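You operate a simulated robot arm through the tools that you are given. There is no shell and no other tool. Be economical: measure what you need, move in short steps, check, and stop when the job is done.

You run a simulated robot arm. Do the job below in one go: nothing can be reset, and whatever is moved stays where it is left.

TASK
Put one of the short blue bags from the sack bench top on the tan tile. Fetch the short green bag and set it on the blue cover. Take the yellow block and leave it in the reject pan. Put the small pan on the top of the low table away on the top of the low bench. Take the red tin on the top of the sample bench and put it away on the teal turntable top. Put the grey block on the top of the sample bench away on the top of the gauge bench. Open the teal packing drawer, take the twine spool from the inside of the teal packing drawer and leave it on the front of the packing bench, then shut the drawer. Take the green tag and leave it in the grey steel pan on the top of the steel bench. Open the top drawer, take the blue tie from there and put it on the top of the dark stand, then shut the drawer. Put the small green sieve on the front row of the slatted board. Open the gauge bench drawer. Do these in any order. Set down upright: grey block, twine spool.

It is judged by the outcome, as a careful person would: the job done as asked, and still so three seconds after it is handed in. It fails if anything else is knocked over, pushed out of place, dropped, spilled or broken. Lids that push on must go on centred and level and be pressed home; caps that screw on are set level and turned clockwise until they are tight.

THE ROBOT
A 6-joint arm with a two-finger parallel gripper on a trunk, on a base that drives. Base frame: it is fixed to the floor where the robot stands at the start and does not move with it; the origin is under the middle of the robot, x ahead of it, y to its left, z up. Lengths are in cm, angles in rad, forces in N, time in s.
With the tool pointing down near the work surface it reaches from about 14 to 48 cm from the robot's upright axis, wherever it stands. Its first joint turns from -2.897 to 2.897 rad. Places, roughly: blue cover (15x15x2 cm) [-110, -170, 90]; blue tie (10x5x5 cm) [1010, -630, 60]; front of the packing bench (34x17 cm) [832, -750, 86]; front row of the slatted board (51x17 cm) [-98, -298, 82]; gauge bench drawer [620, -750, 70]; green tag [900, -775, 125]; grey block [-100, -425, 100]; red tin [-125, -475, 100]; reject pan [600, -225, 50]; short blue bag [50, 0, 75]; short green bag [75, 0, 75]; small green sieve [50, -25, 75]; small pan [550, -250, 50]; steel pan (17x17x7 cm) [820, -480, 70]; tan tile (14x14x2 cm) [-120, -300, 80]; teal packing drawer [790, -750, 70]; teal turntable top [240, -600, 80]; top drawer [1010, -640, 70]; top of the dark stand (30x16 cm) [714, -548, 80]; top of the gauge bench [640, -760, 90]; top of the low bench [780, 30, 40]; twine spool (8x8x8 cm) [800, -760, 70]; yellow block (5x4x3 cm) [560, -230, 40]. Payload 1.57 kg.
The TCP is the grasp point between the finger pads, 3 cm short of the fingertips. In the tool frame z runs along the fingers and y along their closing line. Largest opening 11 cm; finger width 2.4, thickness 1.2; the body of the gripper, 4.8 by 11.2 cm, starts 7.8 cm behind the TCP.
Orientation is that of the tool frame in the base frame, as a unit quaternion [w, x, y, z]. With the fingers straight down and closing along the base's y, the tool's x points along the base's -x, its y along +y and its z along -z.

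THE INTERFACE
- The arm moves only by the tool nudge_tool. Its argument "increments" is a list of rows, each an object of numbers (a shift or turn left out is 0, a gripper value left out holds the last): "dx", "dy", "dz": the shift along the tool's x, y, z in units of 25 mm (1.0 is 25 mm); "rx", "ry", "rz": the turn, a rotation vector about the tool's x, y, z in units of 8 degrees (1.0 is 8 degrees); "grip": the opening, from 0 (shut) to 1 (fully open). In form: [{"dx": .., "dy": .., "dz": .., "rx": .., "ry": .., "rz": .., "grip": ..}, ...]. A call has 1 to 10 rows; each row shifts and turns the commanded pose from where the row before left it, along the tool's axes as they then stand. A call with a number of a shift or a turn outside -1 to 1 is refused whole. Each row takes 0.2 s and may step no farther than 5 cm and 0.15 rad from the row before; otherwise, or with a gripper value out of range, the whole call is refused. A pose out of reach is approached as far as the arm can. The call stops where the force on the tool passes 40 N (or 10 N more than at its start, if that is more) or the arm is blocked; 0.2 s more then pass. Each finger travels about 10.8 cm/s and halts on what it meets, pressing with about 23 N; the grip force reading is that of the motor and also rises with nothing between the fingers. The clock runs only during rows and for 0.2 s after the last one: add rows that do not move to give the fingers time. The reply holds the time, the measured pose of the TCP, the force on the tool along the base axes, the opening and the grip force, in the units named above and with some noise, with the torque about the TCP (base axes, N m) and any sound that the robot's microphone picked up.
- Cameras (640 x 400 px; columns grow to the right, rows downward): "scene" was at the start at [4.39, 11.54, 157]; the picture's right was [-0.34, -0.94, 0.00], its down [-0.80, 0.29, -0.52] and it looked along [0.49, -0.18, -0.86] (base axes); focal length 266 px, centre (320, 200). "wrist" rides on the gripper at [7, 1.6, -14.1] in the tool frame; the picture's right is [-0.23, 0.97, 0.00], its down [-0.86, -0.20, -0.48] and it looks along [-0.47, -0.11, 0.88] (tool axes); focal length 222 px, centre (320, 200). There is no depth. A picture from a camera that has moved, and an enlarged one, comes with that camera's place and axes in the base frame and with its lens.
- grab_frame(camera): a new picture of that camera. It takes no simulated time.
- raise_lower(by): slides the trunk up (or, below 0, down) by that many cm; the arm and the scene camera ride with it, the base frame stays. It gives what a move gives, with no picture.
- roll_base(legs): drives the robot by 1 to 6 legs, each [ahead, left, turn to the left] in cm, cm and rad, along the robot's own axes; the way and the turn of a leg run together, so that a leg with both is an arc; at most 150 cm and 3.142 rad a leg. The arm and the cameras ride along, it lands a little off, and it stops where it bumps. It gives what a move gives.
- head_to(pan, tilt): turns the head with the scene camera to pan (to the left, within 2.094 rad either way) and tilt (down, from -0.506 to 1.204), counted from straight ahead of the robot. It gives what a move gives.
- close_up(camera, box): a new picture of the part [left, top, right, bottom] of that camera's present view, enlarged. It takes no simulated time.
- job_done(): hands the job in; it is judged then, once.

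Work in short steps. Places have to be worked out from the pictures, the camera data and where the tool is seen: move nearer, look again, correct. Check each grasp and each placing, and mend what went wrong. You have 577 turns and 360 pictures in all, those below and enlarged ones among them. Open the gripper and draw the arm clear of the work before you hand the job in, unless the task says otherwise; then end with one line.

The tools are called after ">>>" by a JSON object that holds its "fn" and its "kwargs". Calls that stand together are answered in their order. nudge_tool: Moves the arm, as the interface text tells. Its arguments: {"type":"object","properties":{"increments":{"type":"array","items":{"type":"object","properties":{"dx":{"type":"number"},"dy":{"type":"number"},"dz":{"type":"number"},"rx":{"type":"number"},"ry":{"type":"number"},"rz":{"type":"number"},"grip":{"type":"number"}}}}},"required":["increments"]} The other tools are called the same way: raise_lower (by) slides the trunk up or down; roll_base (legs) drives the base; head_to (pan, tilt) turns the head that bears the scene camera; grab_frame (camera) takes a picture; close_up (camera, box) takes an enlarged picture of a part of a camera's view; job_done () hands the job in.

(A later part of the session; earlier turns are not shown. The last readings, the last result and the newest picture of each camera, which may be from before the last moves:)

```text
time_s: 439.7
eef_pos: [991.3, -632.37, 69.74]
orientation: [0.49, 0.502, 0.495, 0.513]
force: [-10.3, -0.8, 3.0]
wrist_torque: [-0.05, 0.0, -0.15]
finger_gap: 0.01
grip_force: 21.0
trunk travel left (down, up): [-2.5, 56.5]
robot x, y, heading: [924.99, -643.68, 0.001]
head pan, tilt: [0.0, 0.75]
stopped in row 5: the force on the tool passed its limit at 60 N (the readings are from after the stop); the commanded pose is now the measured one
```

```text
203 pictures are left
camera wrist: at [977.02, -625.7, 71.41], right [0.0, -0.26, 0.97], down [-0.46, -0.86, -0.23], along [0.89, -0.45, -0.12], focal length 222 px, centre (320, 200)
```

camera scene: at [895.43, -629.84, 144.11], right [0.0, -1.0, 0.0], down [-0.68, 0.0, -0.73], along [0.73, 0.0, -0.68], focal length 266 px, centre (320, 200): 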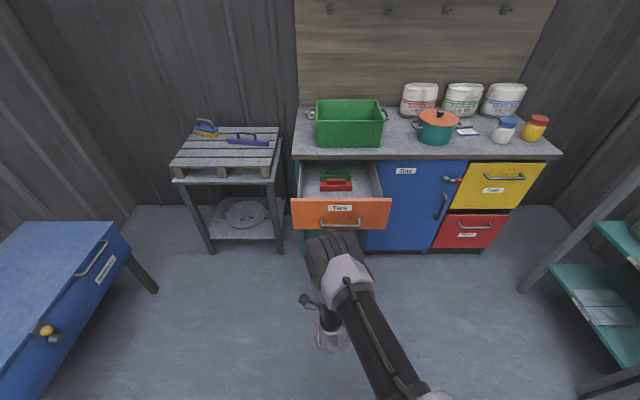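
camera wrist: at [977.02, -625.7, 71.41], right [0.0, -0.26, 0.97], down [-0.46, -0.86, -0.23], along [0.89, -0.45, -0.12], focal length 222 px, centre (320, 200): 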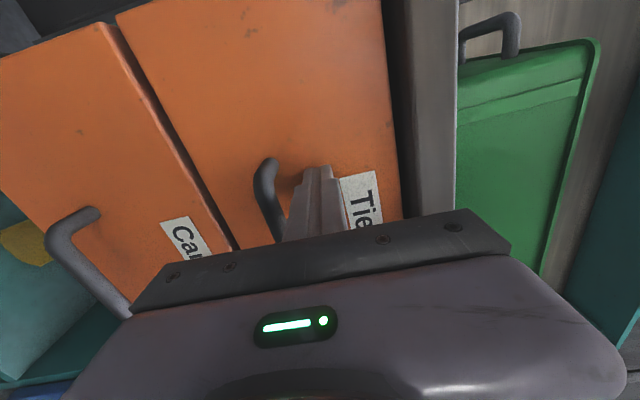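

Drawer shut flush. Backing away and restoring the downward tool pose; then I'll go through the doorway toward the low table.

>>> {"fn": "roll_base", "kwargs": {"legs": [[-40, 0, 0]]}}

>>> {"fn": "raise_lower", "kwargs": {"by": 30}}

>>> {"fn": "nudge_tool", "kwargs": {"increments": [{"dz": -1}, {"dz": -1}, {"dz": -1}, {"dz": -1}, {"rx": 1}, {"rx": 1}, {"rx": 1}, {"rx": 1}, {"rx": 1}, {"rx": 1}]}}

>>> {"fn": "nudge_tool", "kwargs": {"increments": [{"rx": 1}, {"rx": 1}, {"rx": 1}, {"rx": 1}, {"rx": 1}, {"rx": 0.25}, {"rz": -1}, {"rz": -1}, {"rz": -1}, {"rz": -1}]}}

>>> {"fn": "nudge_tool", "kwargs": {"increments": [{"rz": -1}, {"rz": -1}, {"rz": -1}, {"rz": -1}, {"rz": -1}, {"rz": -1}, {"rz": -1}, {"rz": -0.25, "grip": 1}, {"dx": 1}, {"dx": 1}]}}

>>> {"fn": "grab_frame", "kwargs": {"camera": "scene"}}

```text
time_s: 442.2
eef_pos: [951.61, -632.49, 69.7]
orientation: [0.491, 0.502, 0.494, 0.513]
force: [-0.1, 0.8, -0.1]
wrist_torque: [-0.01, -0.02, 0.0]
finger_gap: 0.0
grip_force: 21.0
trunk travel left (down, up): [-2.5, 56.5]
robot x, y, heading: [884.97, -643.4, -0.003]
head pan, tilt: [0.0, 0.75]
```

```text
time_s: 445.2
eef_pos: [951.49, -632.66, 99.55]
orientation: [0.491, 0.502, 0.495, 0.512]
force: [0.4, 0.6, 0.3]
wrist_torque: [0.0, 0.01, 0.03]
finger_gap: 0.0
grip_force: 21.3
trunk travel left (down, up): [-32.5, 26.5]
robot x, y, heading: [885.45, -643.42, -0.0]
head pan, tilt: [0.0, 0.75]
```

```text
time_s: 447.4
eef_pos: [941.52, -632.74, 99.5]
orientation: [0.244, 0.659, 0.66, 0.268]
force: [0.0, 0.7, -0.4]
wrist_torque: [0.03, -0.01, -0.01]
finger_gap: 0.0
grip_force: 21.2
trunk travel left (down, up): [-32.5, 26.5]
robot x, y, heading: [885.4, -643.25, -0.007]
head pan, tilt: [0.0, 0.75]
```

```text
time_s: 449.6
eef_pos: [941.44, -632.65, 99.5]
orientation: [-0.004, 0.478, 0.878, 0.014]
force: [0.7, 0.4, 0.4]
wrist_torque: [0.04, 0.01, -0.01]
finger_gap: 0.0
grip_force: 21.1
out of reach, approached as far as the arm can: row 3
trunk travel left (down, up): [-32.5, 26.5]
robot x, y, heading: [885.09, -643.6, -0.001]
head pan, tilt: [0.0, 0.75]
```

```text
time_s: 451.8
eef_pos: [936.45, -632.66, 99.63]
orientation: [0.003, -0.007, 1.0, 0.016]
force: [-0.7, -0.1, 0.6]
wrist_torque: [0.0, 0.0, 0.02]
finger_gap: 11.0
grip_force: 0.0
trunk travel left (down, up): [-32.5, 26.5]
robot x, y, heading: [885.02, -643.38, -0.008]
head pan, tilt: [0.0, 0.75]
```

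```text
202 pictures are left
camera scene: at [891.46, -629.78, 174.11], right [-0.01, -1.0, 0.0], down [-0.68, 0.0, -0.73], along [0.73, 0.0, -0.68], focal length 266 px, centre (320, 200)
```

scene: 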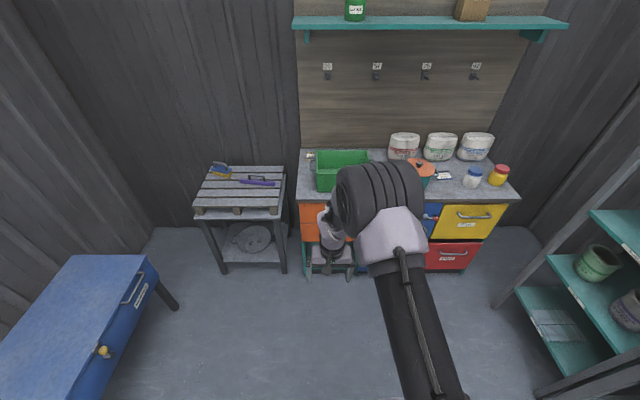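

>>> {"fn": "nudge_tool", "kwargs": {"increments": [{"dx": 1}, {"dx": 1}, {"dx": 1}, {"dx": 1}, {"dx": 1}, {"dx": 1}, {"dz": -1}]}}

>>> {"fn": "roll_base", "kwargs": {"legs": [[-117, 0, 0.008], [0, 145, 0], [0, 60, 0]]}}

>>> {"fn": "head_to", "kwargs": {"pan": 2.05, "tilt": 0.35}}

>>> {"fn": "grab_frame", "kwargs": {"camera": "scene"}}

>>> {"fn": "head_to", "kwargs": {"pan": 1.2, "tilt": 0.4}}

>>> {"fn": "grab_frame", "kwargs": {"camera": "scene"}}

```text
time_s: 453.4
eef_pos: [921.34, -633.05, 101.82]
orientation: [0.003, -0.007, 1.0, 0.014]
force: [0.6, 0.3, -0.1]
wrist_torque: [0.0, -0.04, 0.01]
finger_gap: 11.01
grip_force: 0.1
trunk travel left (down, up): [-32.5, 26.5]
robot x, y, heading: [885.19, -643.62, -0.004]
head pan, tilt: [0.0, 0.75]
```

```text
time_s: 469.2
eef_pos: [803.12, -426.35, 101.76]
orientation: [0.003, -0.014, 1.0, 0.015]
force: [0.2, -0.4, 0.2]
wrist_torque: [-0.04, 0.01, -0.02]
finger_gap: 10.99
grip_force: 0.0
trunk travel left (down, up): [-32.5, 26.5]
robot x, y, heading: [767.14, -437.3, 0.004]
head pan, tilt: [0.0, 0.75]
```

```text
time_s: 471.2
eef_pos: [803.14, -426.4, 101.82]
orientation: [0.003, -0.013, 1.0, 0.015]
force: [0.0, -0.5, -0.7]
wrist_torque: [-0.01, 0.02, -0.01]
finger_gap: 11.0
grip_force: 0.1
trunk travel left (down, up): [-32.5, 26.5]
robot x, y, heading: [766.87, -437.33, 0.007]
head pan, tilt: [2.051, 0.351]
```

```text
201 pictures are left
camera scene: at [760.51, -415.29, 177.67], right [0.88, 0.47, 0.0], down [0.16, -0.3, -0.94], along [-0.44, 0.83, -0.34], focal length 266 px, centre (320, 200)
```

scene: 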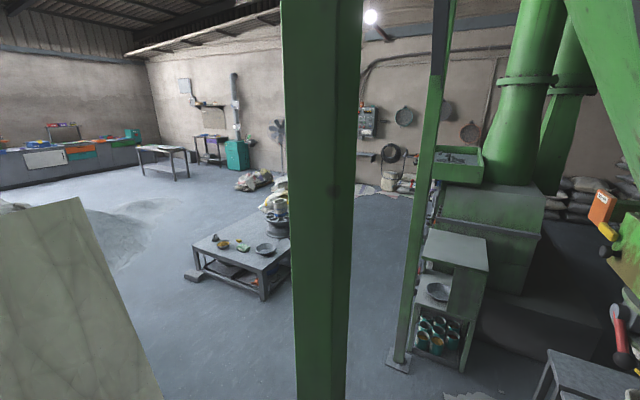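

```text
time_s: 472.4
eef_pos: [803.09, -426.33, 101.97]
orientation: [0.004, -0.013, 1.0, 0.015]
force: [0.1, 0.5, -0.8]
wrist_torque: [0.03, 0.04, 0.02]
finger_gap: 10.98
grip_force: 0.1
trunk travel left (down, up): [-32.5, 26.5]
robot x, y, heading: [767.05, -437.19, 0.007]
head pan, tilt: [1.201, 0.4]
```

```text
200 pictures are left
camera scene: at [768.15, -414.86, 177.22], right [0.94, -0.35, 0.0], down [-0.14, -0.36, -0.92], along [0.33, 0.86, -0.39], focal length 266 px, centre (320, 200)
```

scene: 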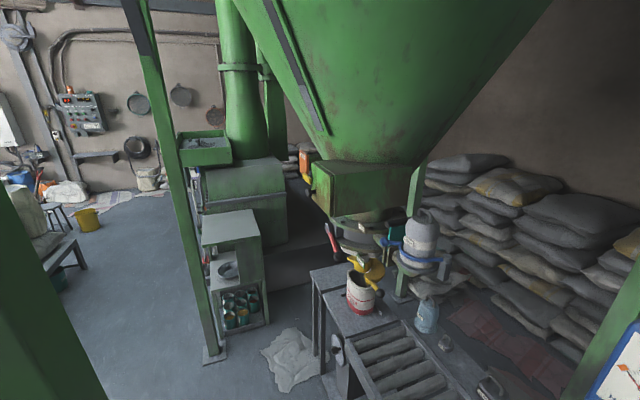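

Route: between the green leg and the bulk bags, to the front of the low table.

>>> {"fn": "roll_base", "kwargs": {"legs": [[-75, 0, -0.006], [0, 122, 0], [-85, 0, 0], [0, 0, 1.57]]}}

>>> {"fn": "head_to", "kwargs": {"pan": 0.0, "tilt": 0.7}}

>>> {"fn": "grab_frame", "kwargs": {"camera": "scene"}}

```text
time_s: 490.2
eef_pos: [594.28, -279.54, 101.94]
orientation: [0.008, 0.722, -0.692, -0.013]
force: [-0.5, 0.5, -0.8]
wrist_torque: [0.0, 0.03, -0.03]
finger_gap: 11.01
grip_force: 0.0
trunk travel left (down, up): [-32.5, 26.5]
robot x, y, heading: [605.53, -315.38, 1.589]
head pan, tilt: [1.201, 0.4]
```

```text
time_s: 491.6
eef_pos: [594.2, -279.42, 101.9]
orientation: [0.008, 0.722, -0.692, -0.013]
force: [0.1, 0.0, -1.1]
wrist_torque: [-0.02, 0.02, -0.03]
finger_gap: 11.01
grip_force: 0.0
trunk travel left (down, up): [-32.5, 26.5]
robot x, y, heading: [605.89, -315.58, 1.595]
head pan, tilt: [0.0, 0.7]
```

```text
199 pictures are left
camera scene: at [591.7, -309.45, 174.53], right [1.0, 0.02, 0.0], down [0.01, -0.64, -0.77], along [-0.02, 0.76, -0.64], focal length 266 px, centre (320, 200)
```

scene: 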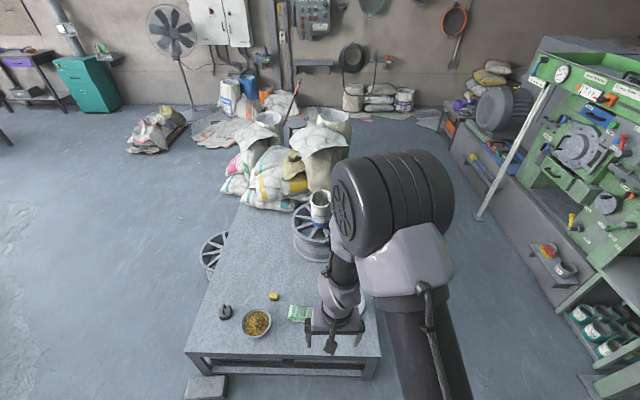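

>>> {"fn": "close_up", "kwargs": {"camera": "scene", "box": [180, 250, 400, 390]}}

>>> {"fn": "grab_frame", "kwargs": {"camera": "wrist"}}

```text
2.86 times, centred on (290, 320) of scene
camera zoom: at [591.7, -309.45, 174.53], right [1.0, 0.02, 0.0], down [0.01, -0.64, -0.77], along [-0.02, 0.76, -0.64], focal length 761 px, centre (406, -143)
```

zoom: 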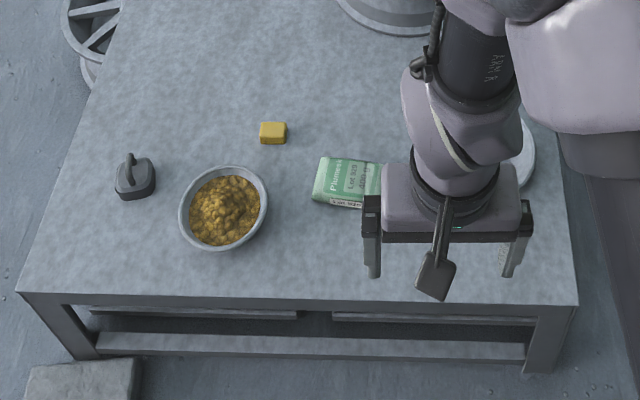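

```text
197 pictures are left
camera wrist: at [593.41, -286.57, 116.06], right [-0.98, 0.19, 0.03], down [0.18, 0.86, 0.48], along [0.06, 0.48, -0.88], focal length 222 px, centre (320, 200)
```

wrist: 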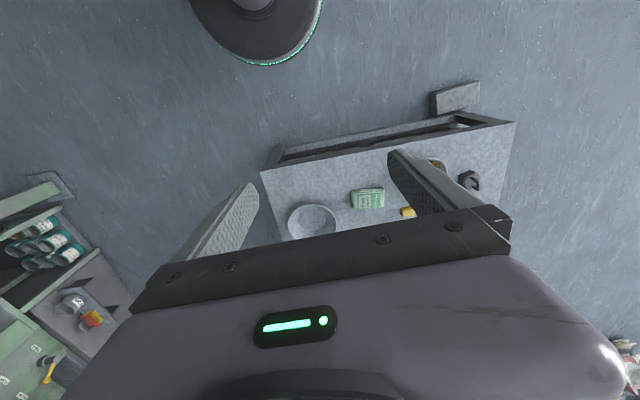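

Small pan is filled with granules (rim ≈15 cm) and must be carried level. First the yellow block at ≈ (564,-234). Moving there.

>>> {"fn": "roll_base", "kwargs": {"legs": [[0, 0, -0.024], [26, 30, 0]]}}

>>> {"fn": "raise_lower", "kwargs": {"by": -30}}

>>> {"fn": "grab_frame", "kwargs": {"camera": "wrist"}}

>>> {"fn": "grab_frame", "kwargs": {"camera": "scene"}}

```text
time_s: 494.5
eef_pos: [564.86, -253.16, 101.94]
orientation: [0.008, 0.715, -0.699, -0.013]
force: [-0.5, 0.4, 0.3]
wrist_torque: [0.0, 0.0, -0.01]
finger_gap: 10.99
grip_force: 0.0
trunk travel left (down, up): [-32.5, 26.5]
robot x, y, heading: [575.85, -289.39, 1.573]
head pan, tilt: [0.0, 0.7]
```

```text
time_s: 497.5
eef_pos: [565.05, -253.11, 72.01]
orientation: [0.008, 0.714, -0.7, -0.013]
force: [-0.2, -0.3, -0.3]
wrist_torque: [-0.01, 0.02, 0.0]
finger_gap: 10.98
grip_force: 0.1
trunk travel left (down, up): [-2.5, 56.5]
robot x, y, heading: [575.9, -289.61, 1.573]
head pan, tilt: [0.0, 0.7]
```

```text
196 pictures are left
camera wrist: at [563.99, -260.27, 86.07], right [-0.98, 0.21, 0.03], down [0.2, 0.86, 0.48], along [0.07, 0.47, -0.88], focal length 222 px, centre (320, 200)
```

wrist: 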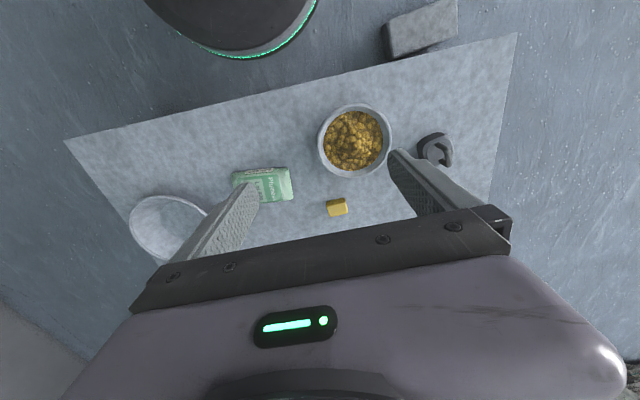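

```text
195 pictures are left
camera scene: at [561.85, -283.11, 144.54], right [1.0, 0.0, 0.0], down [0.0, -0.64, -0.76], along [0.0, 0.76, -0.64], focal length 266 px, centre (320, 200)
```

scene: 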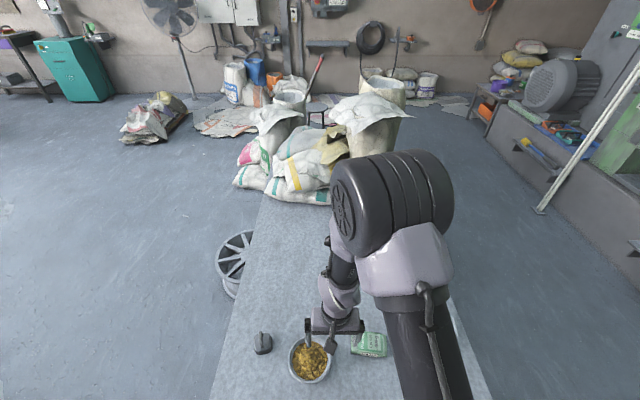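

>>> {"fn": "nudge_tool", "kwargs": {"increments": [{"dx": -1, "dy": 0.4, "grip": 0.75}, {"dx": -1}, {"dx": -1}, {"dx": -1}, {"dx": -1}, {"dx": -1}, {"dx": -1}, {"dx": -0.6}, {"dz": 1}, {"dz": 1}]}}

>>> {"fn": "nudge_tool", "kwargs": {"increments": [{"dz": 1}, {"dz": 1}, {"dz": 1}, {"dz": 1}, {}]}}

>>> {"fn": "grab_frame", "kwargs": {"camera": "wrist"}}

>>> {"fn": "grab_frame", "kwargs": {"camera": "scene"}}

```text
time_s: 499.7
eef_pos: [563.49, -234.24, 67.16]
orientation: [0.007, 0.714, -0.7, -0.013]
force: [0.6, 0.4, -0.2]
wrist_torque: [-0.01, -0.02, 0.01]
finger_gap: 8.23
grip_force: 0.1
trunk travel left (down, up): [-2.5, 56.5]
robot x, y, heading: [575.64, -289.25, 1.571]
head pan, tilt: [0.0, 0.7]
```

```text
time_s: 500.9
eef_pos: [563.09, -234.08, 57.07]
orientation: [0.008, 0.714, -0.7, -0.013]
force: [0.2, -0.6, 0.6]
wrist_torque: [0.0, -0.03, 0.01]
finger_gap: 8.24
grip_force: 0.2
trunk travel left (down, up): [-2.5, 56.5]
robot x, y, heading: [575.74, -289.81, 1.568]
head pan, tilt: [0.0, 0.7]
```

```text
194 pictures are left
camera wrist: at [562.14, -241.2, 71.2], right [-0.98, 0.21, 0.03], down [0.2, 0.86, 0.48], along [0.07, 0.47, -0.88], focal length 222 px, centre (320, 200)
```

wrist: 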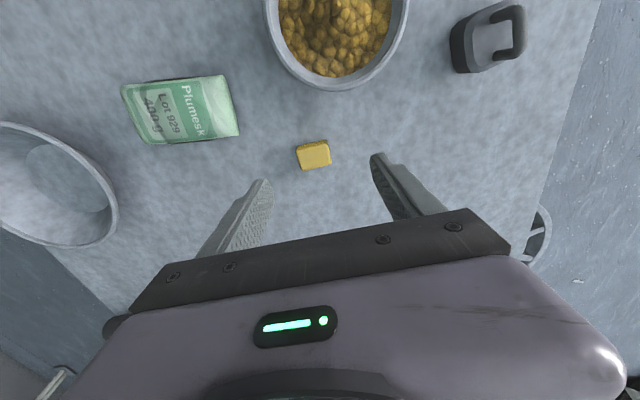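

```text
193 pictures are left
camera scene: at [561.84, -283.1, 144.53], right [1.0, 0.0, 0.0], down [0.0, -0.64, -0.76], along [0.0, 0.76, -0.64], focal length 266 px, centre (320, 200)
```

scene: 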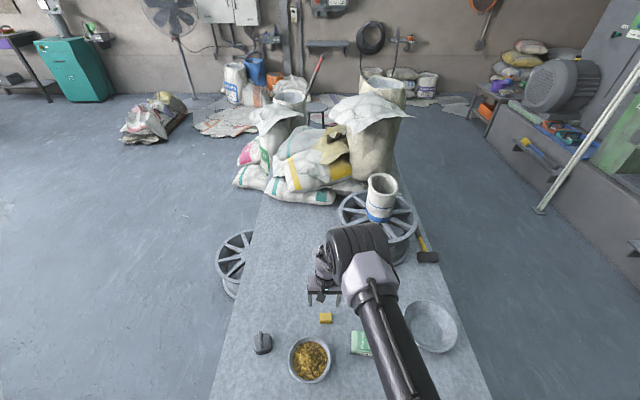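

Refined: table top ≈35, block at (564.1,-230.7,36.6). Rolling 4 cm ahead and lowering.

>>> {"fn": "roll_base", "kwargs": {"legs": [[4, 0, 0]]}}

>>> {"fn": "nudge_tool", "kwargs": {"increments": [{"dy": -0.4, "dz": 1}, {"dz": 1}, {"dz": 1}, {"dz": 1}, {}]}}

>>> {"fn": "grab_frame", "kwargs": {"camera": "wrist"}}

```text
time_s: 501.8
eef_pos: [563.09, -230.19, 57.14]
orientation: [0.009, 0.714, -0.7, -0.013]
force: [-0.4, 0.4, 0.3]
wrist_torque: [-0.01, 0.0, 0.06]
finger_gap: 8.25
grip_force: 0.1
trunk travel left (down, up): [-2.5, 56.5]
robot x, y, heading: [575.76, -285.27, 1.572]
head pan, tilt: [0.0, 0.7]
```

```text
time_s: 502.9
eef_pos: [563.8, -230.17, 47.04]
orientation: [0.01, 0.715, -0.699, -0.014]
force: [-0.2, -0.2, 0.6]
wrist_torque: [0.0, 0.04, -0.01]
finger_gap: 8.24
grip_force: 0.1
trunk travel left (down, up): [-2.5, 56.5]
robot x, y, heading: [576.28, -285.4, 1.569]
head pan, tilt: [0.0, 0.7]
```

```text
192 pictures are left
camera wrist: at [562.78, -237.17, 61.19], right [-0.98, 0.21, 0.03], down [0.2, 0.86, 0.48], along [0.07, 0.47, -0.88], focal length 222 px, centre (320, 200)
```

wrist: 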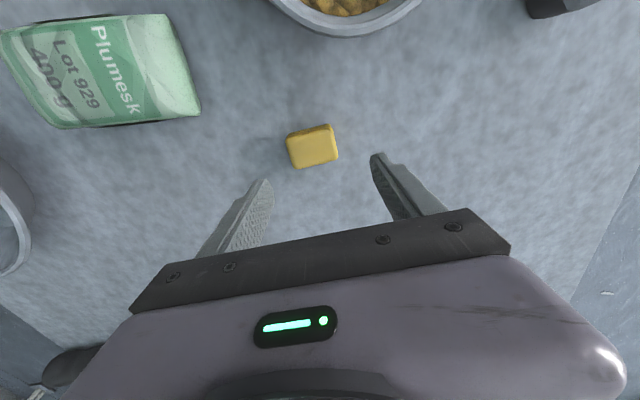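

>>> {"fn": "nudge_tool", "kwargs": {"increments": [{"dz": 1, "dy": -0.15, "dx": 0.2}, {"dz": 1}, {"dz": 0.8}, {}]}}

>>> {"fn": "grab_frame", "kwargs": {"camera": "wrist"}}

```text
time_s: 503.9
eef_pos: [564.0, -230.51, 40.09]
orientation: [0.008, 0.714, -0.7, -0.013]
force: [-0.8, -0.2, 0.2]
wrist_torque: [-0.02, -0.01, -0.03]
finger_gap: 8.26
grip_force: 0.1
trunk travel left (down, up): [-2.5, 56.5]
robot x, y, heading: [575.69, -285.4, 1.571]
head pan, tilt: [0.0, 0.7]
```

```text
191 pictures are left
camera wrist: at [563.0, -237.55, 54.14], right [-0.98, 0.21, 0.03], down [0.2, 0.86, 0.48], along [0.07, 0.47, -0.88], focal length 222 px, centre (320, 200)
```

wrist: 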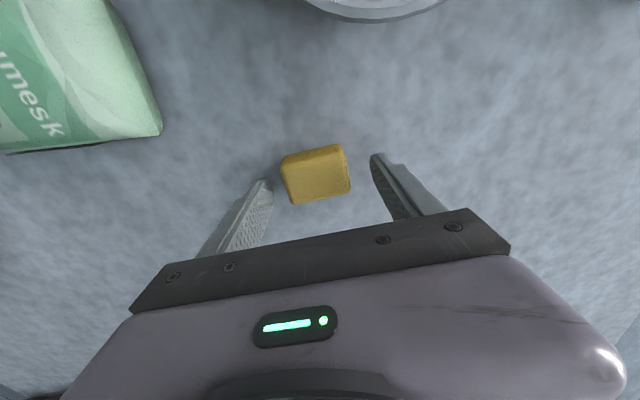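

>>> {"fn": "nudge_tool", "kwargs": {"increments": [{"dz": 0.4}, {}]}}

>>> {"fn": "nudge_tool", "kwargs": {"increments": [{"grip": 0}, {}, {}, {}, {"dz": -0.5}, {"dz": -1}, {"dz": -1}]}}

>>> {"fn": "grab_frame", "kwargs": {"camera": "wrist"}}

```text
time_s: 504.6
eef_pos: [564.03, -230.4, 39.22]
orientation: [0.007, 0.714, -0.7, -0.013]
force: [0.1, -1.8, 11.6]
wrist_torque: [-0.15, -0.61, -0.13]
finger_gap: 8.26
grip_force: 0.0
trunk travel left (down, up): [-2.5, 56.5]
robot x, y, heading: [575.69, -285.51, 1.571]
head pan, tilt: [0.0, 0.7]
```

```text
time_s: 506.1
eef_pos: [564.17, -230.66, 45.32]
orientation: [0.008, 0.715, -0.699, -0.013]
force: [0.7, -0.2, -0.7]
wrist_torque: [-0.03, 0.03, 0.05]
finger_gap: 4.96
grip_force: 22.8
trunk travel left (down, up): [-2.5, 56.5]
robot x, y, heading: [575.85, -285.54, 1.57]
head pan, tilt: [0.0, 0.7]
```

```text
190 pictures are left
camera wrist: at [563.16, -237.65, 59.45], right [-0.98, 0.21, 0.03], down [0.2, 0.86, 0.48], along [0.07, 0.47, -0.88], focal length 222 px, centre (320, 200)
```

wrist: 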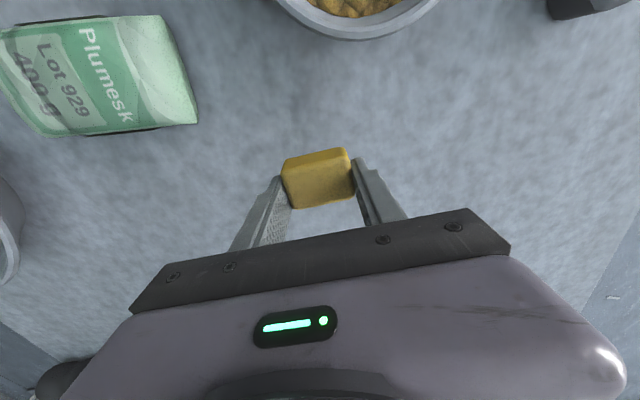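

>>> {"fn": "nudge_tool", "kwargs": {"increments": [{"dz": -1}, {"dz": -1}, {"dz": -1}, {"dz": -1}, {"dz": -1}, {"dz": -1}, {"dz": -1}]}}

>>> {"fn": "roll_base", "kwargs": {"legs": [[-5, -41, 0]]}}

>>> {"fn": "grab_frame", "kwargs": {"camera": "wrist"}}

>>> {"fn": "grab_frame", "kwargs": {"camera": "scene"}}

```text
time_s: 507.8
eef_pos: [564.75, -230.79, 62.71]
orientation: [0.008, 0.714, -0.7, -0.014]
force: [-0.9, 0.1, -1.2]
wrist_torque: [0.0, -0.01, 0.0]
finger_gap: 4.94
grip_force: 23.2
trunk travel left (down, up): [-2.5, 56.5]
robot x, y, heading: [575.77, -285.82, 1.573]
head pan, tilt: [0.0, 0.7]
```

```text
time_s: 510.3
eef_pos: [605.57, -235.5, 62.69]
orientation: [0.008, 0.713, -0.701, -0.013]
force: [0.7, 0.0, -1.5]
wrist_torque: [0.01, -0.04, -0.02]
finger_gap: 4.92
grip_force: 22.8
trunk travel left (down, up): [-2.5, 56.5]
robot x, y, heading: [616.83, -290.29, 1.57]
head pan, tilt: [0.0, 0.7]
```

```text
189 pictures are left
camera wrist: at [604.58, -242.63, 76.85], right [-0.98, 0.21, 0.03], down [0.2, 0.86, 0.48], along [0.07, 0.47, -0.88], focal length 222 px, centre (320, 200)
```

wrist: 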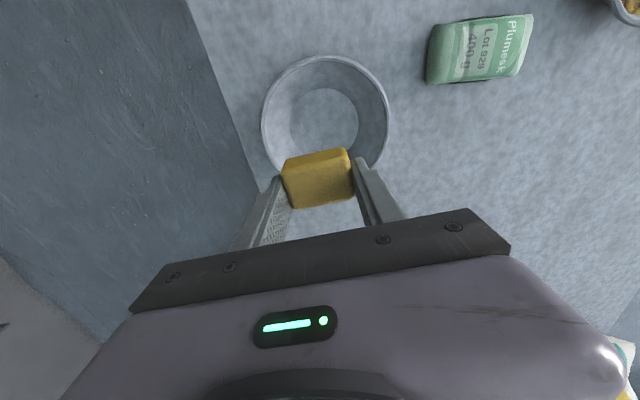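

```text
188 pictures are left
camera scene: at [602.57, -284.05, 144.53], right [1.0, 0.0, 0.0], down [0.0, -0.64, -0.76], along [0.0, 0.76, -0.64], focal length 266 px, centre (320, 200)
```

scene: 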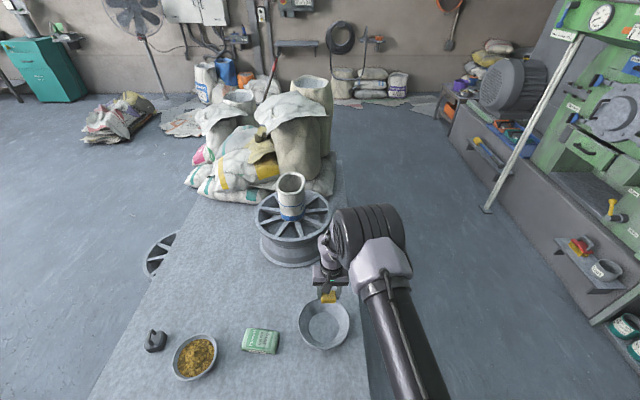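

>>> {"fn": "nudge_tool", "kwargs": {"increments": [{"dy": 0.6, "dx": 0.5}, {"dz": 1}, {"dz": 1}, {"dz": 1}, {"dz": 1}, {"dz": 1}, {"dz": 1}, {"dz": 1}, {}]}}

>>> {"fn": "grab_frame", "kwargs": {"camera": "wrist"}}

```text
time_s: 512.3
eef_pos: [603.64, -236.76, 45.28]
orientation: [0.008, 0.713, -0.701, -0.013]
force: [0.8, 0.2, -0.5]
wrist_torque: [-0.01, 0.01, -0.01]
finger_gap: 4.93
grip_force: 23.2
trunk travel left (down, up): [-2.5, 56.5]
robot x, y, heading: [616.26, -290.5, 1.566]
head pan, tilt: [0.0, 0.7]
```

```text
187 pictures are left
camera wrist: at [602.58, -243.83, 59.39], right [-0.98, 0.21, 0.03], down [0.2, 0.86, 0.48], along [0.07, 0.47, -0.88], focal length 222 px, centre (320, 200)
```

wrist: 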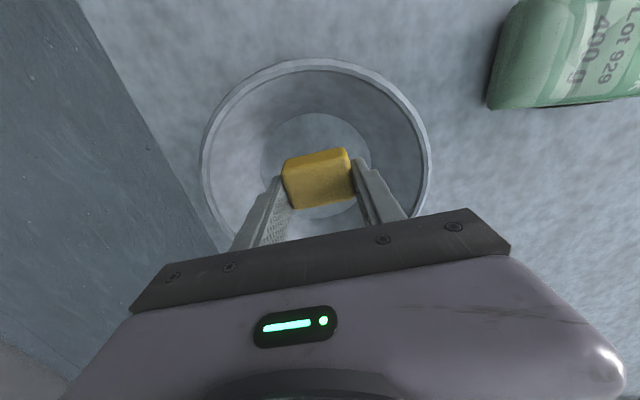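

Centred over the pan floor. Lowering the last bit.

>>> {"fn": "nudge_tool", "kwargs": {"increments": [{"dz": 0.6}, {"dz": 0.4}, {"dz": 0.4}, {"dz": 0.3}, {}]}}

```text
time_s: 513.5
eef_pos: [603.46, -236.71, 41.02]
orientation: [0.008, 0.713, -0.701, -0.012]
force: [0.7, -0.1, -0.2]
wrist_torque: [0.02, -0.01, -0.01]
finger_gap: 4.92
grip_force: 23.4
trunk travel left (down, up): [-2.5, 56.5]
robot x, y, heading: [616.39, -290.46, 1.572]
head pan, tilt: [0.0, 0.7]
```

>>> {"fn": "nudge_tool", "kwargs": {"increments": [{"dz": 0.2}, {}]}}

```text
time_s: 514.1
eef_pos: [603.48, -236.72, 40.58]
orientation: [0.009, 0.713, -0.701, -0.013]
force: [0.2, -0.2, -1.0]
wrist_torque: [0.0, -0.01, 0.02]
finger_gap: 4.92
grip_force: 23.2
trunk travel left (down, up): [-2.5, 56.5]
robot x, y, heading: [616.48, -290.42, 1.568]
head pan, tilt: [0.0, 0.7]
```

>>> {"fn": "nudge_tool", "kwargs": {"increments": [{"dz": 0.15}, {}, {"grip": 0.68}, {}, {}, {"dz": -1}, {"dz": -1}, {"dz": -1}, {"dz": -1}, {"dz": -1}]}}

>>> {"fn": "grab_frame", "kwargs": {"camera": "wrist"}}

```text
time_s: 516.3
eef_pos: [603.81, -236.62, 52.74]
orientation: [0.009, 0.713, -0.701, -0.013]
force: [-0.4, -0.4, -0.1]
wrist_torque: [-0.01, -0.01, 0.01]
finger_gap: 7.51
grip_force: 0.1
trunk travel left (down, up): [-2.5, 56.5]
robot x, y, heading: [616.68, -290.48, 1.568]
head pan, tilt: [0.0, 0.7]
```

```text
186 pictures are left
camera wrist: at [602.79, -243.75, 66.78], right [-0.98, 0.21, 0.03], down [0.2, 0.86, 0.48], along [0.07, 0.47, -0.88], focal length 222 px, centre (320, 200)
```

wrist: 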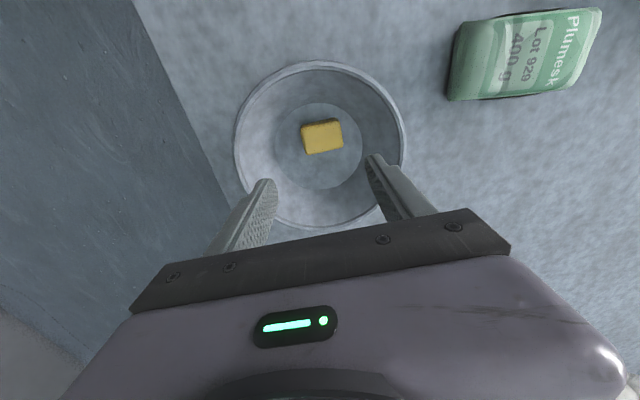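

Block delivered. Next the small pan: rising and moving above it to inspect.

>>> {"fn": "nudge_tool", "kwargs": {"increments": [{"dz": -1}, {"dz": -1}, {"dz": -1}, {"dz": -1}, {"dz": -1}, {"dz": -1}, {"grip": 1}]}}

>>> {"fn": "roll_base", "kwargs": {"legs": [[-14, 46, 0]]}}

>>> {"fn": "grab_frame", "kwargs": {"camera": "wrist"}}

>>> {"fn": "close_up", "kwargs": {"camera": "scene", "box": [240, 270, 400, 400]}}

```text
time_s: 517.9
eef_pos: [604.16, -236.94, 67.7]
orientation: [0.008, 0.713, -0.701, -0.013]
force: [0.3, 1.1, 0.1]
wrist_torque: [0.02, 0.0, 0.01]
finger_gap: 11.0
grip_force: 0.0
trunk travel left (down, up): [-2.5, 56.5]
robot x, y, heading: [616.57, -290.52, 1.572]
head pan, tilt: [0.0, 0.7]
```

```text
time_s: 520.7
eef_pos: [558.43, -251.09, 67.57]
orientation: [0.009, 0.713, -0.701, -0.013]
force: [0.2, -0.4, 0.3]
wrist_torque: [0.01, -0.01, 0.01]
finger_gap: 11.0
grip_force: 0.1
trunk travel left (down, up): [-2.5, 56.5]
robot x, y, heading: [570.73, -304.78, 1.569]
head pan, tilt: [0.0, 0.7]
```

```text
185 pictures are left
camera wrist: at [557.37, -258.07, 81.77], right [-0.98, 0.21, 0.03], down [0.2, 0.86, 0.48], along [0.07, 0.47, -0.88], focal length 222 px, centre (320, 200)
```

wrist: 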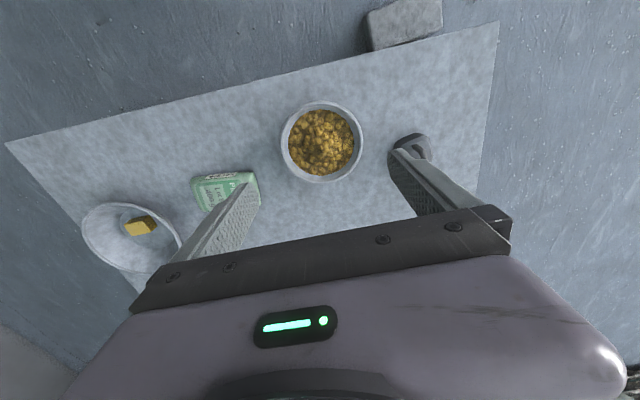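

```text
3.08 times, centred on (320, 335) of scene
camera zoom: at [556.77, -298.12, 144.53], right [1.0, 0.0, 0.0], down [0.0, -0.64, -0.76], along [0.0, 0.76, -0.64], focal length 820 px, centre (320, -215)
```

zoom: 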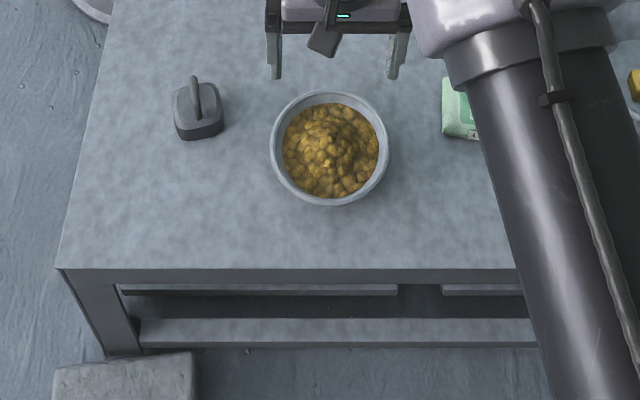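

The pan flares (rim ≈15.5 cm, rim z≈43), so I'll pinch its near rim with the gripper tilted along the wall. Rotating the wrist 90° and pitching 32°.

>>> {"fn": "nudge_tool", "kwargs": {"increments": [{"dx": 1}, {"dx": 1}, {"dx": 1}, {"rz": 1}, {"rz": 1}, {"rz": 1}, {"rz": 1}, {"rz": 1}, {"rz": 1}, {"rz": 1}]}}

>>> {"fn": "nudge_tool", "kwargs": {"increments": [{"rz": 1}, {"rz": 1}, {"rz": 1}, {"rz": 1}, {"rz": 0.25, "grip": 0.4}, {"rx": -1}, {"rx": -1}, {"rx": -1}, {"rx": -1}, {}]}}

>>> {"fn": "grab_frame", "kwargs": {"camera": "wrist"}}

>>> {"fn": "grab_frame", "kwargs": {"camera": "scene"}}

```text
time_s: 522.9
eef_pos: [558.55, -258.5, 67.56]
orientation: [-0.013, -0.299, 0.954, 0.008]
force: [0.2, -0.1, -0.7]
wrist_torque: [-0.02, 0.0, 0.01]
finger_gap: 11.0
grip_force: 0.1
trunk travel left (down, up): [-2.5, 56.5]
robot x, y, heading: [570.54, -304.35, 1.57]
head pan, tilt: [0.0, 0.7]
```

```text
time_s: 525.1
eef_pos: [558.01, -258.63, 67.55]
orientation: [-0.028, -0.005, 0.972, 0.235]
force: [0.1, 0.8, -0.5]
wrist_torque: [0.0, -0.02, 0.0]
finger_gap: 4.39
grip_force: 0.1
out of reach, approached as far as the arm can: row 7
trunk travel left (down, up): [-2.5, 56.5]
robot x, y, heading: [570.57, -304.46, 1.571]
head pan, tilt: [0.0, 0.7]
```

```text
183 pictures are left
camera wrist: at [551.88, -263.74, 81.19], right [0.23, 0.87, 0.43], down [0.88, -0.38, 0.29], along [0.42, 0.31, -0.85], focal length 222 px, centre (320, 200)
```

wrist: 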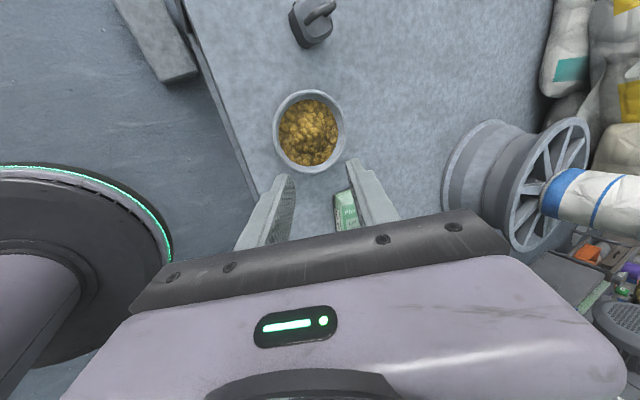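

```text
182 pictures are left
camera scene: at [556.77, -298.12, 144.53], right [1.0, 0.0, 0.0], down [0.0, -0.64, -0.76], along [0.0, 0.76, -0.64], focal length 266 px, centre (320, 200)
```

scene: 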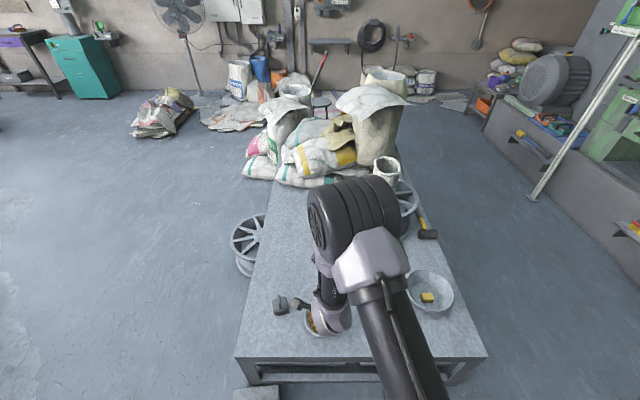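

>>> {"fn": "nudge_tool", "kwargs": {"increments": [{"dz": 0.86, "dy": -0.54}, {"dz": 0.86, "dy": -0.54}, {"dz": 0.86, "dy": -0.54}, {"dz": 0.86, "dy": -0.54}, {"dz": 0.86, "dy": -0.54}, {"dz": 0.86, "dy": -0.54}, {}]}}

>>> {"fn": "grab_frame", "kwargs": {"camera": "wrist"}}

>>> {"fn": "close_up", "kwargs": {"camera": "scene", "box": [240, 260, 400, 380]}}

```text
time_s: 526.7
eef_pos: [557.3, -259.99, 52.42]
orientation: [-0.029, -0.005, 0.972, 0.235]
force: [0.6, 0.3, -1.0]
wrist_torque: [0.04, -0.03, -0.01]
finger_gap: 4.39
grip_force: 0.1
trunk travel left (down, up): [-2.5, 56.5]
robot x, y, heading: [570.88, -304.54, 1.568]
head pan, tilt: [0.0, 0.7]
```

```text
181 pictures are left
camera wrist: at [551.07, -265.06, 66.03], right [0.23, 0.87, 0.43], down [0.88, -0.38, 0.29], along [0.41, 0.31, -0.85], focal length 222 px, centre (320, 200)
```

wrist: 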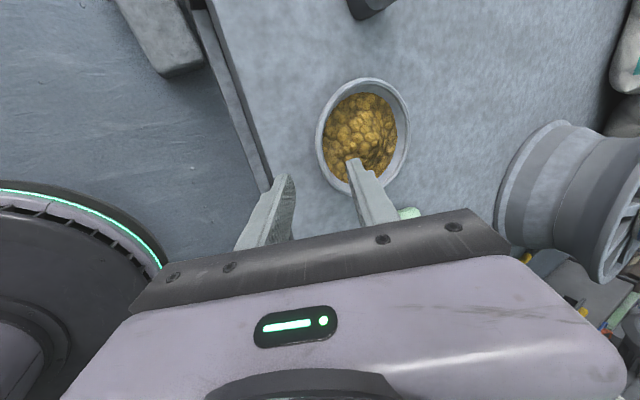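

```text
3.33 times, centred on (320, 320) of scene
camera zoom: at [556.77, -298.11, 144.53], right [1.0, 0.0, 0.0], down [0.0, -0.64, -0.76], along [0.0, 0.76, -0.64], focal length 888 px, centre (320, -200)
```

zoom: 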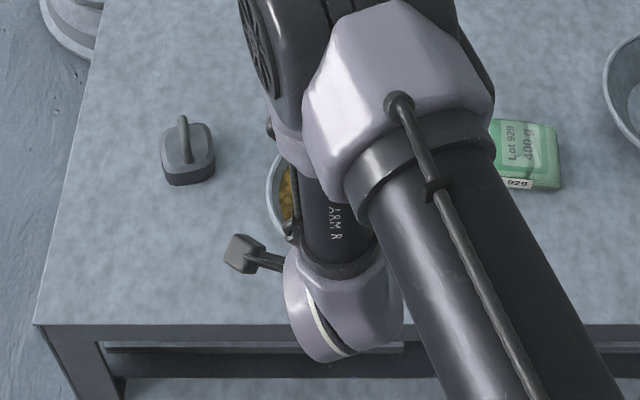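

Near rim point ≈ (556.3,-255.3,43) is right on the approach axis. Advancing along the tool axis.

>>> {"fn": "nudge_tool", "kwargs": {"increments": [{"dz": 1}, {"dz": 1}, {"dz": 0.8}, {}]}}

>>> {"fn": "grab_frame", "kwargs": {"camera": "wrist"}}

```text
time_s: 527.7
eef_pos: [556.8, -256.82, 46.1]
orientation: [-0.028, -0.005, 0.972, 0.234]
force: [0.4, -0.4, 0.4]
wrist_torque: [0.01, 0.03, 0.0]
finger_gap: 4.39
grip_force: 0.2
trunk travel left (down, up): [-2.5, 56.5]
robot x, y, heading: [571.11, -304.66, 1.569]
head pan, tilt: [0.0, 0.7]
```

```text
179 pictures are left
camera wrist: at [550.69, -261.89, 59.84], right [0.23, 0.87, 0.43], down [0.88, -0.38, 0.29], along [0.42, 0.31, -0.85], focal length 222 px, centre (320, 200)
```

wrist: 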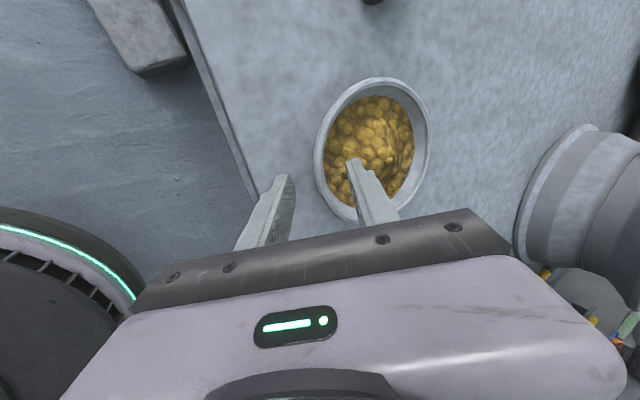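

>>> {"fn": "nudge_tool", "kwargs": {"increments": [{"dz": 0.4}, {"dz": 0.3}, {}]}}

>>> {"fn": "close_up", "kwargs": {"camera": "wrist", "box": [220, 70, 460, 230]}}

```text
time_s: 528.5
eef_pos: [556.7, -255.89, 44.65]
orientation: [-0.028, -0.005, 0.972, 0.235]
force: [0.2, -0.3, 0.8]
wrist_torque: [0.01, 0.02, 0.0]
finger_gap: 4.41
grip_force: 0.1
trunk travel left (down, up): [-2.5, 56.5]
robot x, y, heading: [570.41, -304.63, 1.567]
head pan, tilt: [0.0, 0.7]
```

```text
2.50 times, centred on (340, 150) of wrist
camera zoom: at [550.64, -261.1, 58.28], right [0.23, 0.87, 0.43], down [0.88, -0.38, 0.29], along [0.42, 0.31, -0.85], focal length 555 px, centre (270, 325)
```

zoom: 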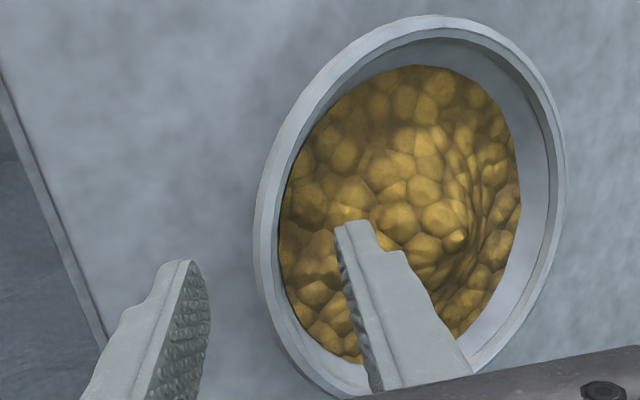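

>>> {"fn": "nudge_tool", "kwargs": {"increments": [{"dz": 0.3}, {}]}}

>>> {"fn": "nudge_tool", "kwargs": {"increments": [{"dz": 0.3}, {}]}}

>>> {"fn": "close_up", "kwargs": {"camera": "wrist", "box": [220, 70, 460, 230]}}

```text
time_s: 529.1
eef_pos: [556.75, -255.6, 44.02]
orientation: [-0.028, -0.004, 0.972, 0.234]
force: [-0.1, -0.4, 0.1]
wrist_torque: [0.02, 0.03, -0.04]
finger_gap: 4.42
grip_force: 0.2
trunk travel left (down, up): [-2.5, 56.5]
robot x, y, heading: [571.1, -304.28, 1.571]
head pan, tilt: [0.0, 0.7]
```

```text
time_s: 529.7
eef_pos: [556.61, -255.32, 43.2]
orientation: [-0.028, -0.005, 0.972, 0.235]
force: [0.4, 0.0, -0.6]
wrist_torque: [0.02, 0.03, -0.01]
finger_gap: 4.37
grip_force: 0.1
trunk travel left (down, up): [-2.5, 56.5]
robot x, y, heading: [570.5, -304.18, 1.566]
head pan, tilt: [0.0, 0.7]
```

```text
2.50 times, centred on (340, 150) of wrist
camera zoom: at [550.52, -260.38, 56.94], right [0.23, 0.87, 0.43], down [0.88, -0.38, 0.29], along [0.42, 0.31, -0.85], focal length 555 px, centre (270, 325)
```

zoom: 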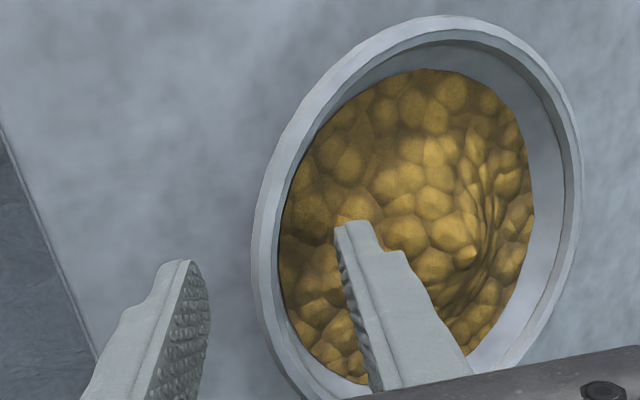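

>>> {"fn": "nudge_tool", "kwargs": {"increments": [{"dz": 0.25}, {}]}}

>>> {"fn": "nudge_tool", "kwargs": {"increments": [{"grip": 0}, {}, {}, {}]}}

>>> {"fn": "close_up", "kwargs": {"camera": "wrist", "box": [220, 70, 460, 230]}}

```text
time_s: 530.3
eef_pos: [556.58, -254.88, 42.7]
orientation: [-0.028, -0.005, 0.972, 0.235]
force: [-0.1, 0.1, 0.1]
wrist_torque: [-0.01, 0.01, 0.02]
finger_gap: 4.41
grip_force: 0.1
trunk travel left (down, up): [-2.5, 56.5]
robot x, y, heading: [570.82, -304.39, 1.564]
head pan, tilt: [0.0, 0.7]
```

```text
time_s: 531.3
eef_pos: [556.66, -254.92, 42.79]
orientation: [-0.028, -0.005, 0.971, 0.236]
force: [1.1, 2.8, 9.1]
wrist_torque: [0.53, 0.28, -0.07]
finger_gap: 0.89
grip_force: 23.1
trunk travel left (down, up): [-2.5, 56.5]
robot x, y, heading: [570.62, -304.21, 1.57]
head pan, tilt: [0.0, 0.7]
```

```text
2.50 times, centred on (340, 150) of wrist
camera zoom: at [550.47, -260.09, 56.46], right [0.23, 0.87, 0.43], down [0.88, -0.38, 0.29], along [0.41, 0.32, -0.85], focal length 555 px, centre (270, 325)
```

zoom: 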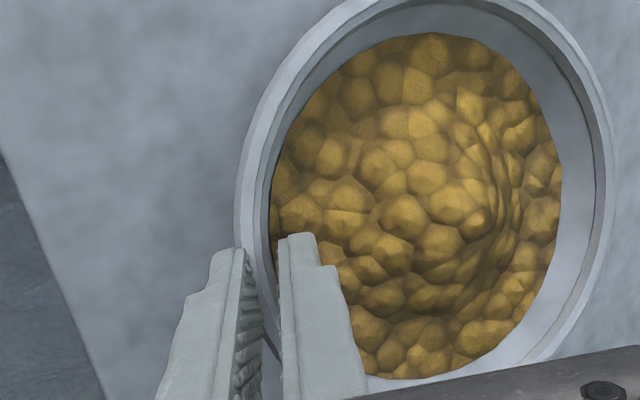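

Wall gripped (0.9 cm). Test-lifting 1.5 cm straight up.

>>> {"fn": "nudge_tool", "kwargs": {"increments": [{"dz": -0.18, "dy": 0.09}, {"dz": -0.18, "dy": 0.09}, {"dz": -0.18, "dy": 0.09}, {}]}}

>>> {"fn": "grab_frame", "kwargs": {"camera": "wrist"}}

>>> {"fn": "grab_frame", "kwargs": {"camera": "scene"}}

```text
time_s: 532.3
eef_pos: [556.62, -255.07, 44.2]
orientation: [-0.028, -0.005, 0.972, 0.234]
force: [0.9, 0.2, -4.6]
wrist_torque: [-0.31, 0.02, -0.01]
finger_gap: 0.71
grip_force: 22.9
trunk travel left (down, up): [-2.5, 56.5]
robot x, y, heading: [570.88, -304.4, 1.571]
head pan, tilt: [0.0, 0.7]
```

```text
175 pictures are left
camera wrist: at [550.58, -260.17, 57.83], right [0.23, 0.87, 0.43], down [0.88, -0.38, 0.29], along [0.42, 0.31, -0.85], focal length 222 px, centre (320, 200)
```

wrist: 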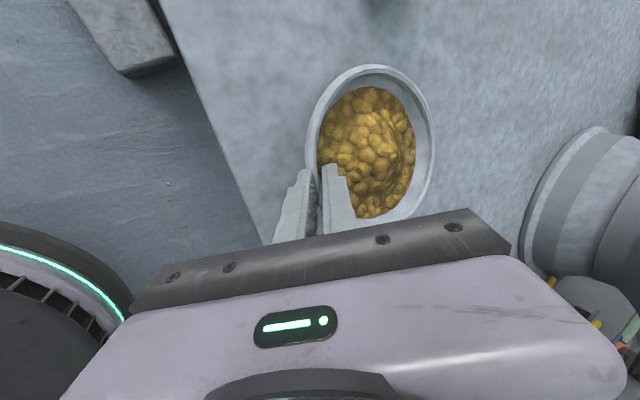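

```text
174 pictures are left
camera scene: at [556.77, -298.08, 144.53], right [1.0, 0.0, 0.0], down [0.0, -0.64, -0.76], along [0.0, 0.76, -0.64], focal length 266 px, centre (320, 200)
```

scene: 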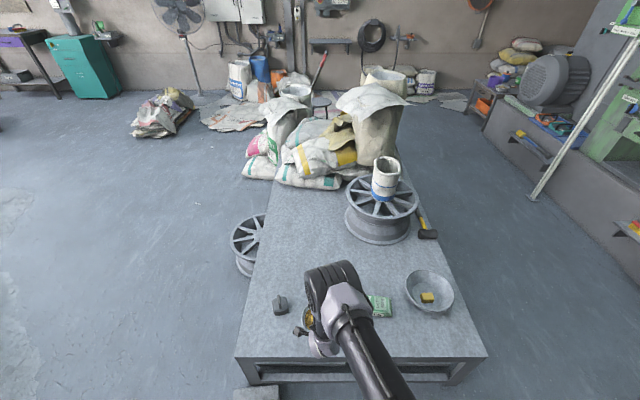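

It carries about 4.6 N. Lifting further to check it stays level.

>>> {"fn": "nudge_tool", "kwargs": {"increments": [{"dz": -0.36, "dy": 0.18}, {"dz": -0.36, "dy": 0.18}, {"dz": -0.36, "dy": 0.18}, {}]}}

>>> {"fn": "grab_frame", "kwargs": {"camera": "wrist"}}

```text
time_s: 533.3
eef_pos: [556.88, -255.11, 47.2]
orientation: [-0.029, -0.005, 0.972, 0.234]
force: [-0.6, -0.4, -4.5]
wrist_torque: [-0.31, 0.06, 0.02]
finger_gap: 0.74
grip_force: 23.5
trunk travel left (down, up): [-2.5, 56.5]
robot x, y, heading: [570.4, -304.29, 1.575]
head pan, tilt: [0.0, 0.7]
```

```text
173 pictures are left
camera wrist: at [550.74, -260.15, 60.89], right [0.23, 0.87, 0.43], down [0.88, -0.38, 0.29], along [0.42, 0.31, -0.85], focal length 222 px, centre (320, 200)
```

wrist: 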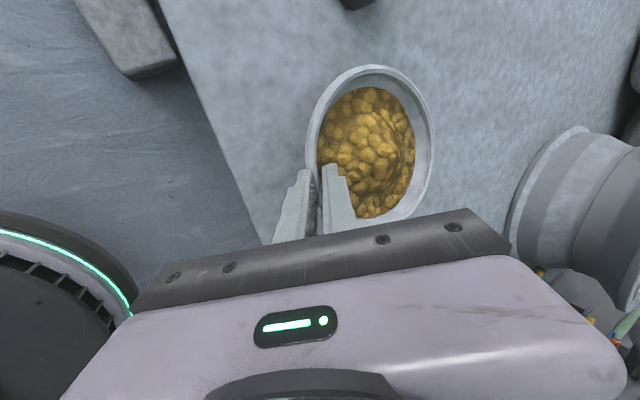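

The pan sagged ~12° at the far side. Pitching the tool up 12° to level it.

>>> {"fn": "nudge_tool", "kwargs": {"increments": [{"rx": -0.4}, {"rx": -0.4}, {"rx": -0.4}, {"rx": -0.3}, {}]}}

>>> {"fn": "grab_frame", "kwargs": {"camera": "wrist"}}

>>> {"fn": "close_up", "kwargs": {"camera": "scene", "box": [250, 250, 370, 360]}}

```text
time_s: 534.5
eef_pos: [556.85, -255.07, 47.18]
orientation: [-0.029, -0.001, 0.942, 0.335]
force: [0.7, 0.0, -4.2]
wrist_torque: [-0.37, 0.02, -0.01]
finger_gap: 0.77
grip_force: 22.8
trunk travel left (down, up): [-2.5, 56.5]
robot x, y, heading: [571.11, -304.59, 1.565]
head pan, tilt: [0.0, 0.7]
```

```text
172 pictures are left
camera wrist: at [550.69, -262.81, 59.52], right [0.24, 0.76, 0.6], down [0.88, -0.44, 0.2], along [0.42, 0.48, -0.77], focal length 222 px, centre (320, 200)
```

wrist: 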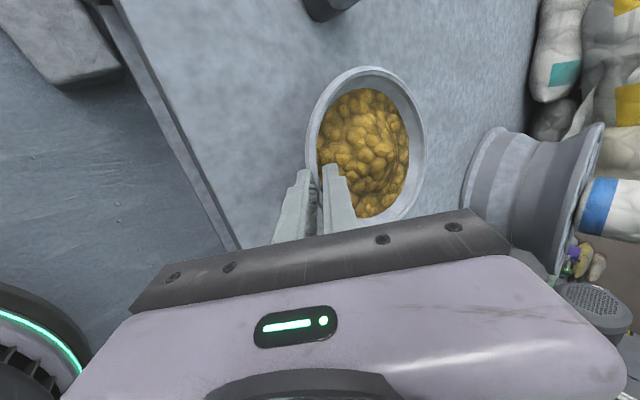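

```text
3.64 times, centred on (310, 305) of scene
camera zoom: at [556.76, -298.08, 144.53], right [1.0, 0.0, 0.0], down [0.0, -0.64, -0.76], along [0.0, 0.76, -0.64], focal length 969 px, centre (356, -182)
```

zoom: 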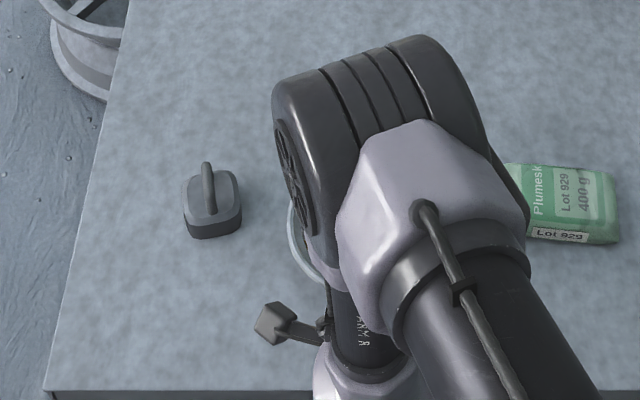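

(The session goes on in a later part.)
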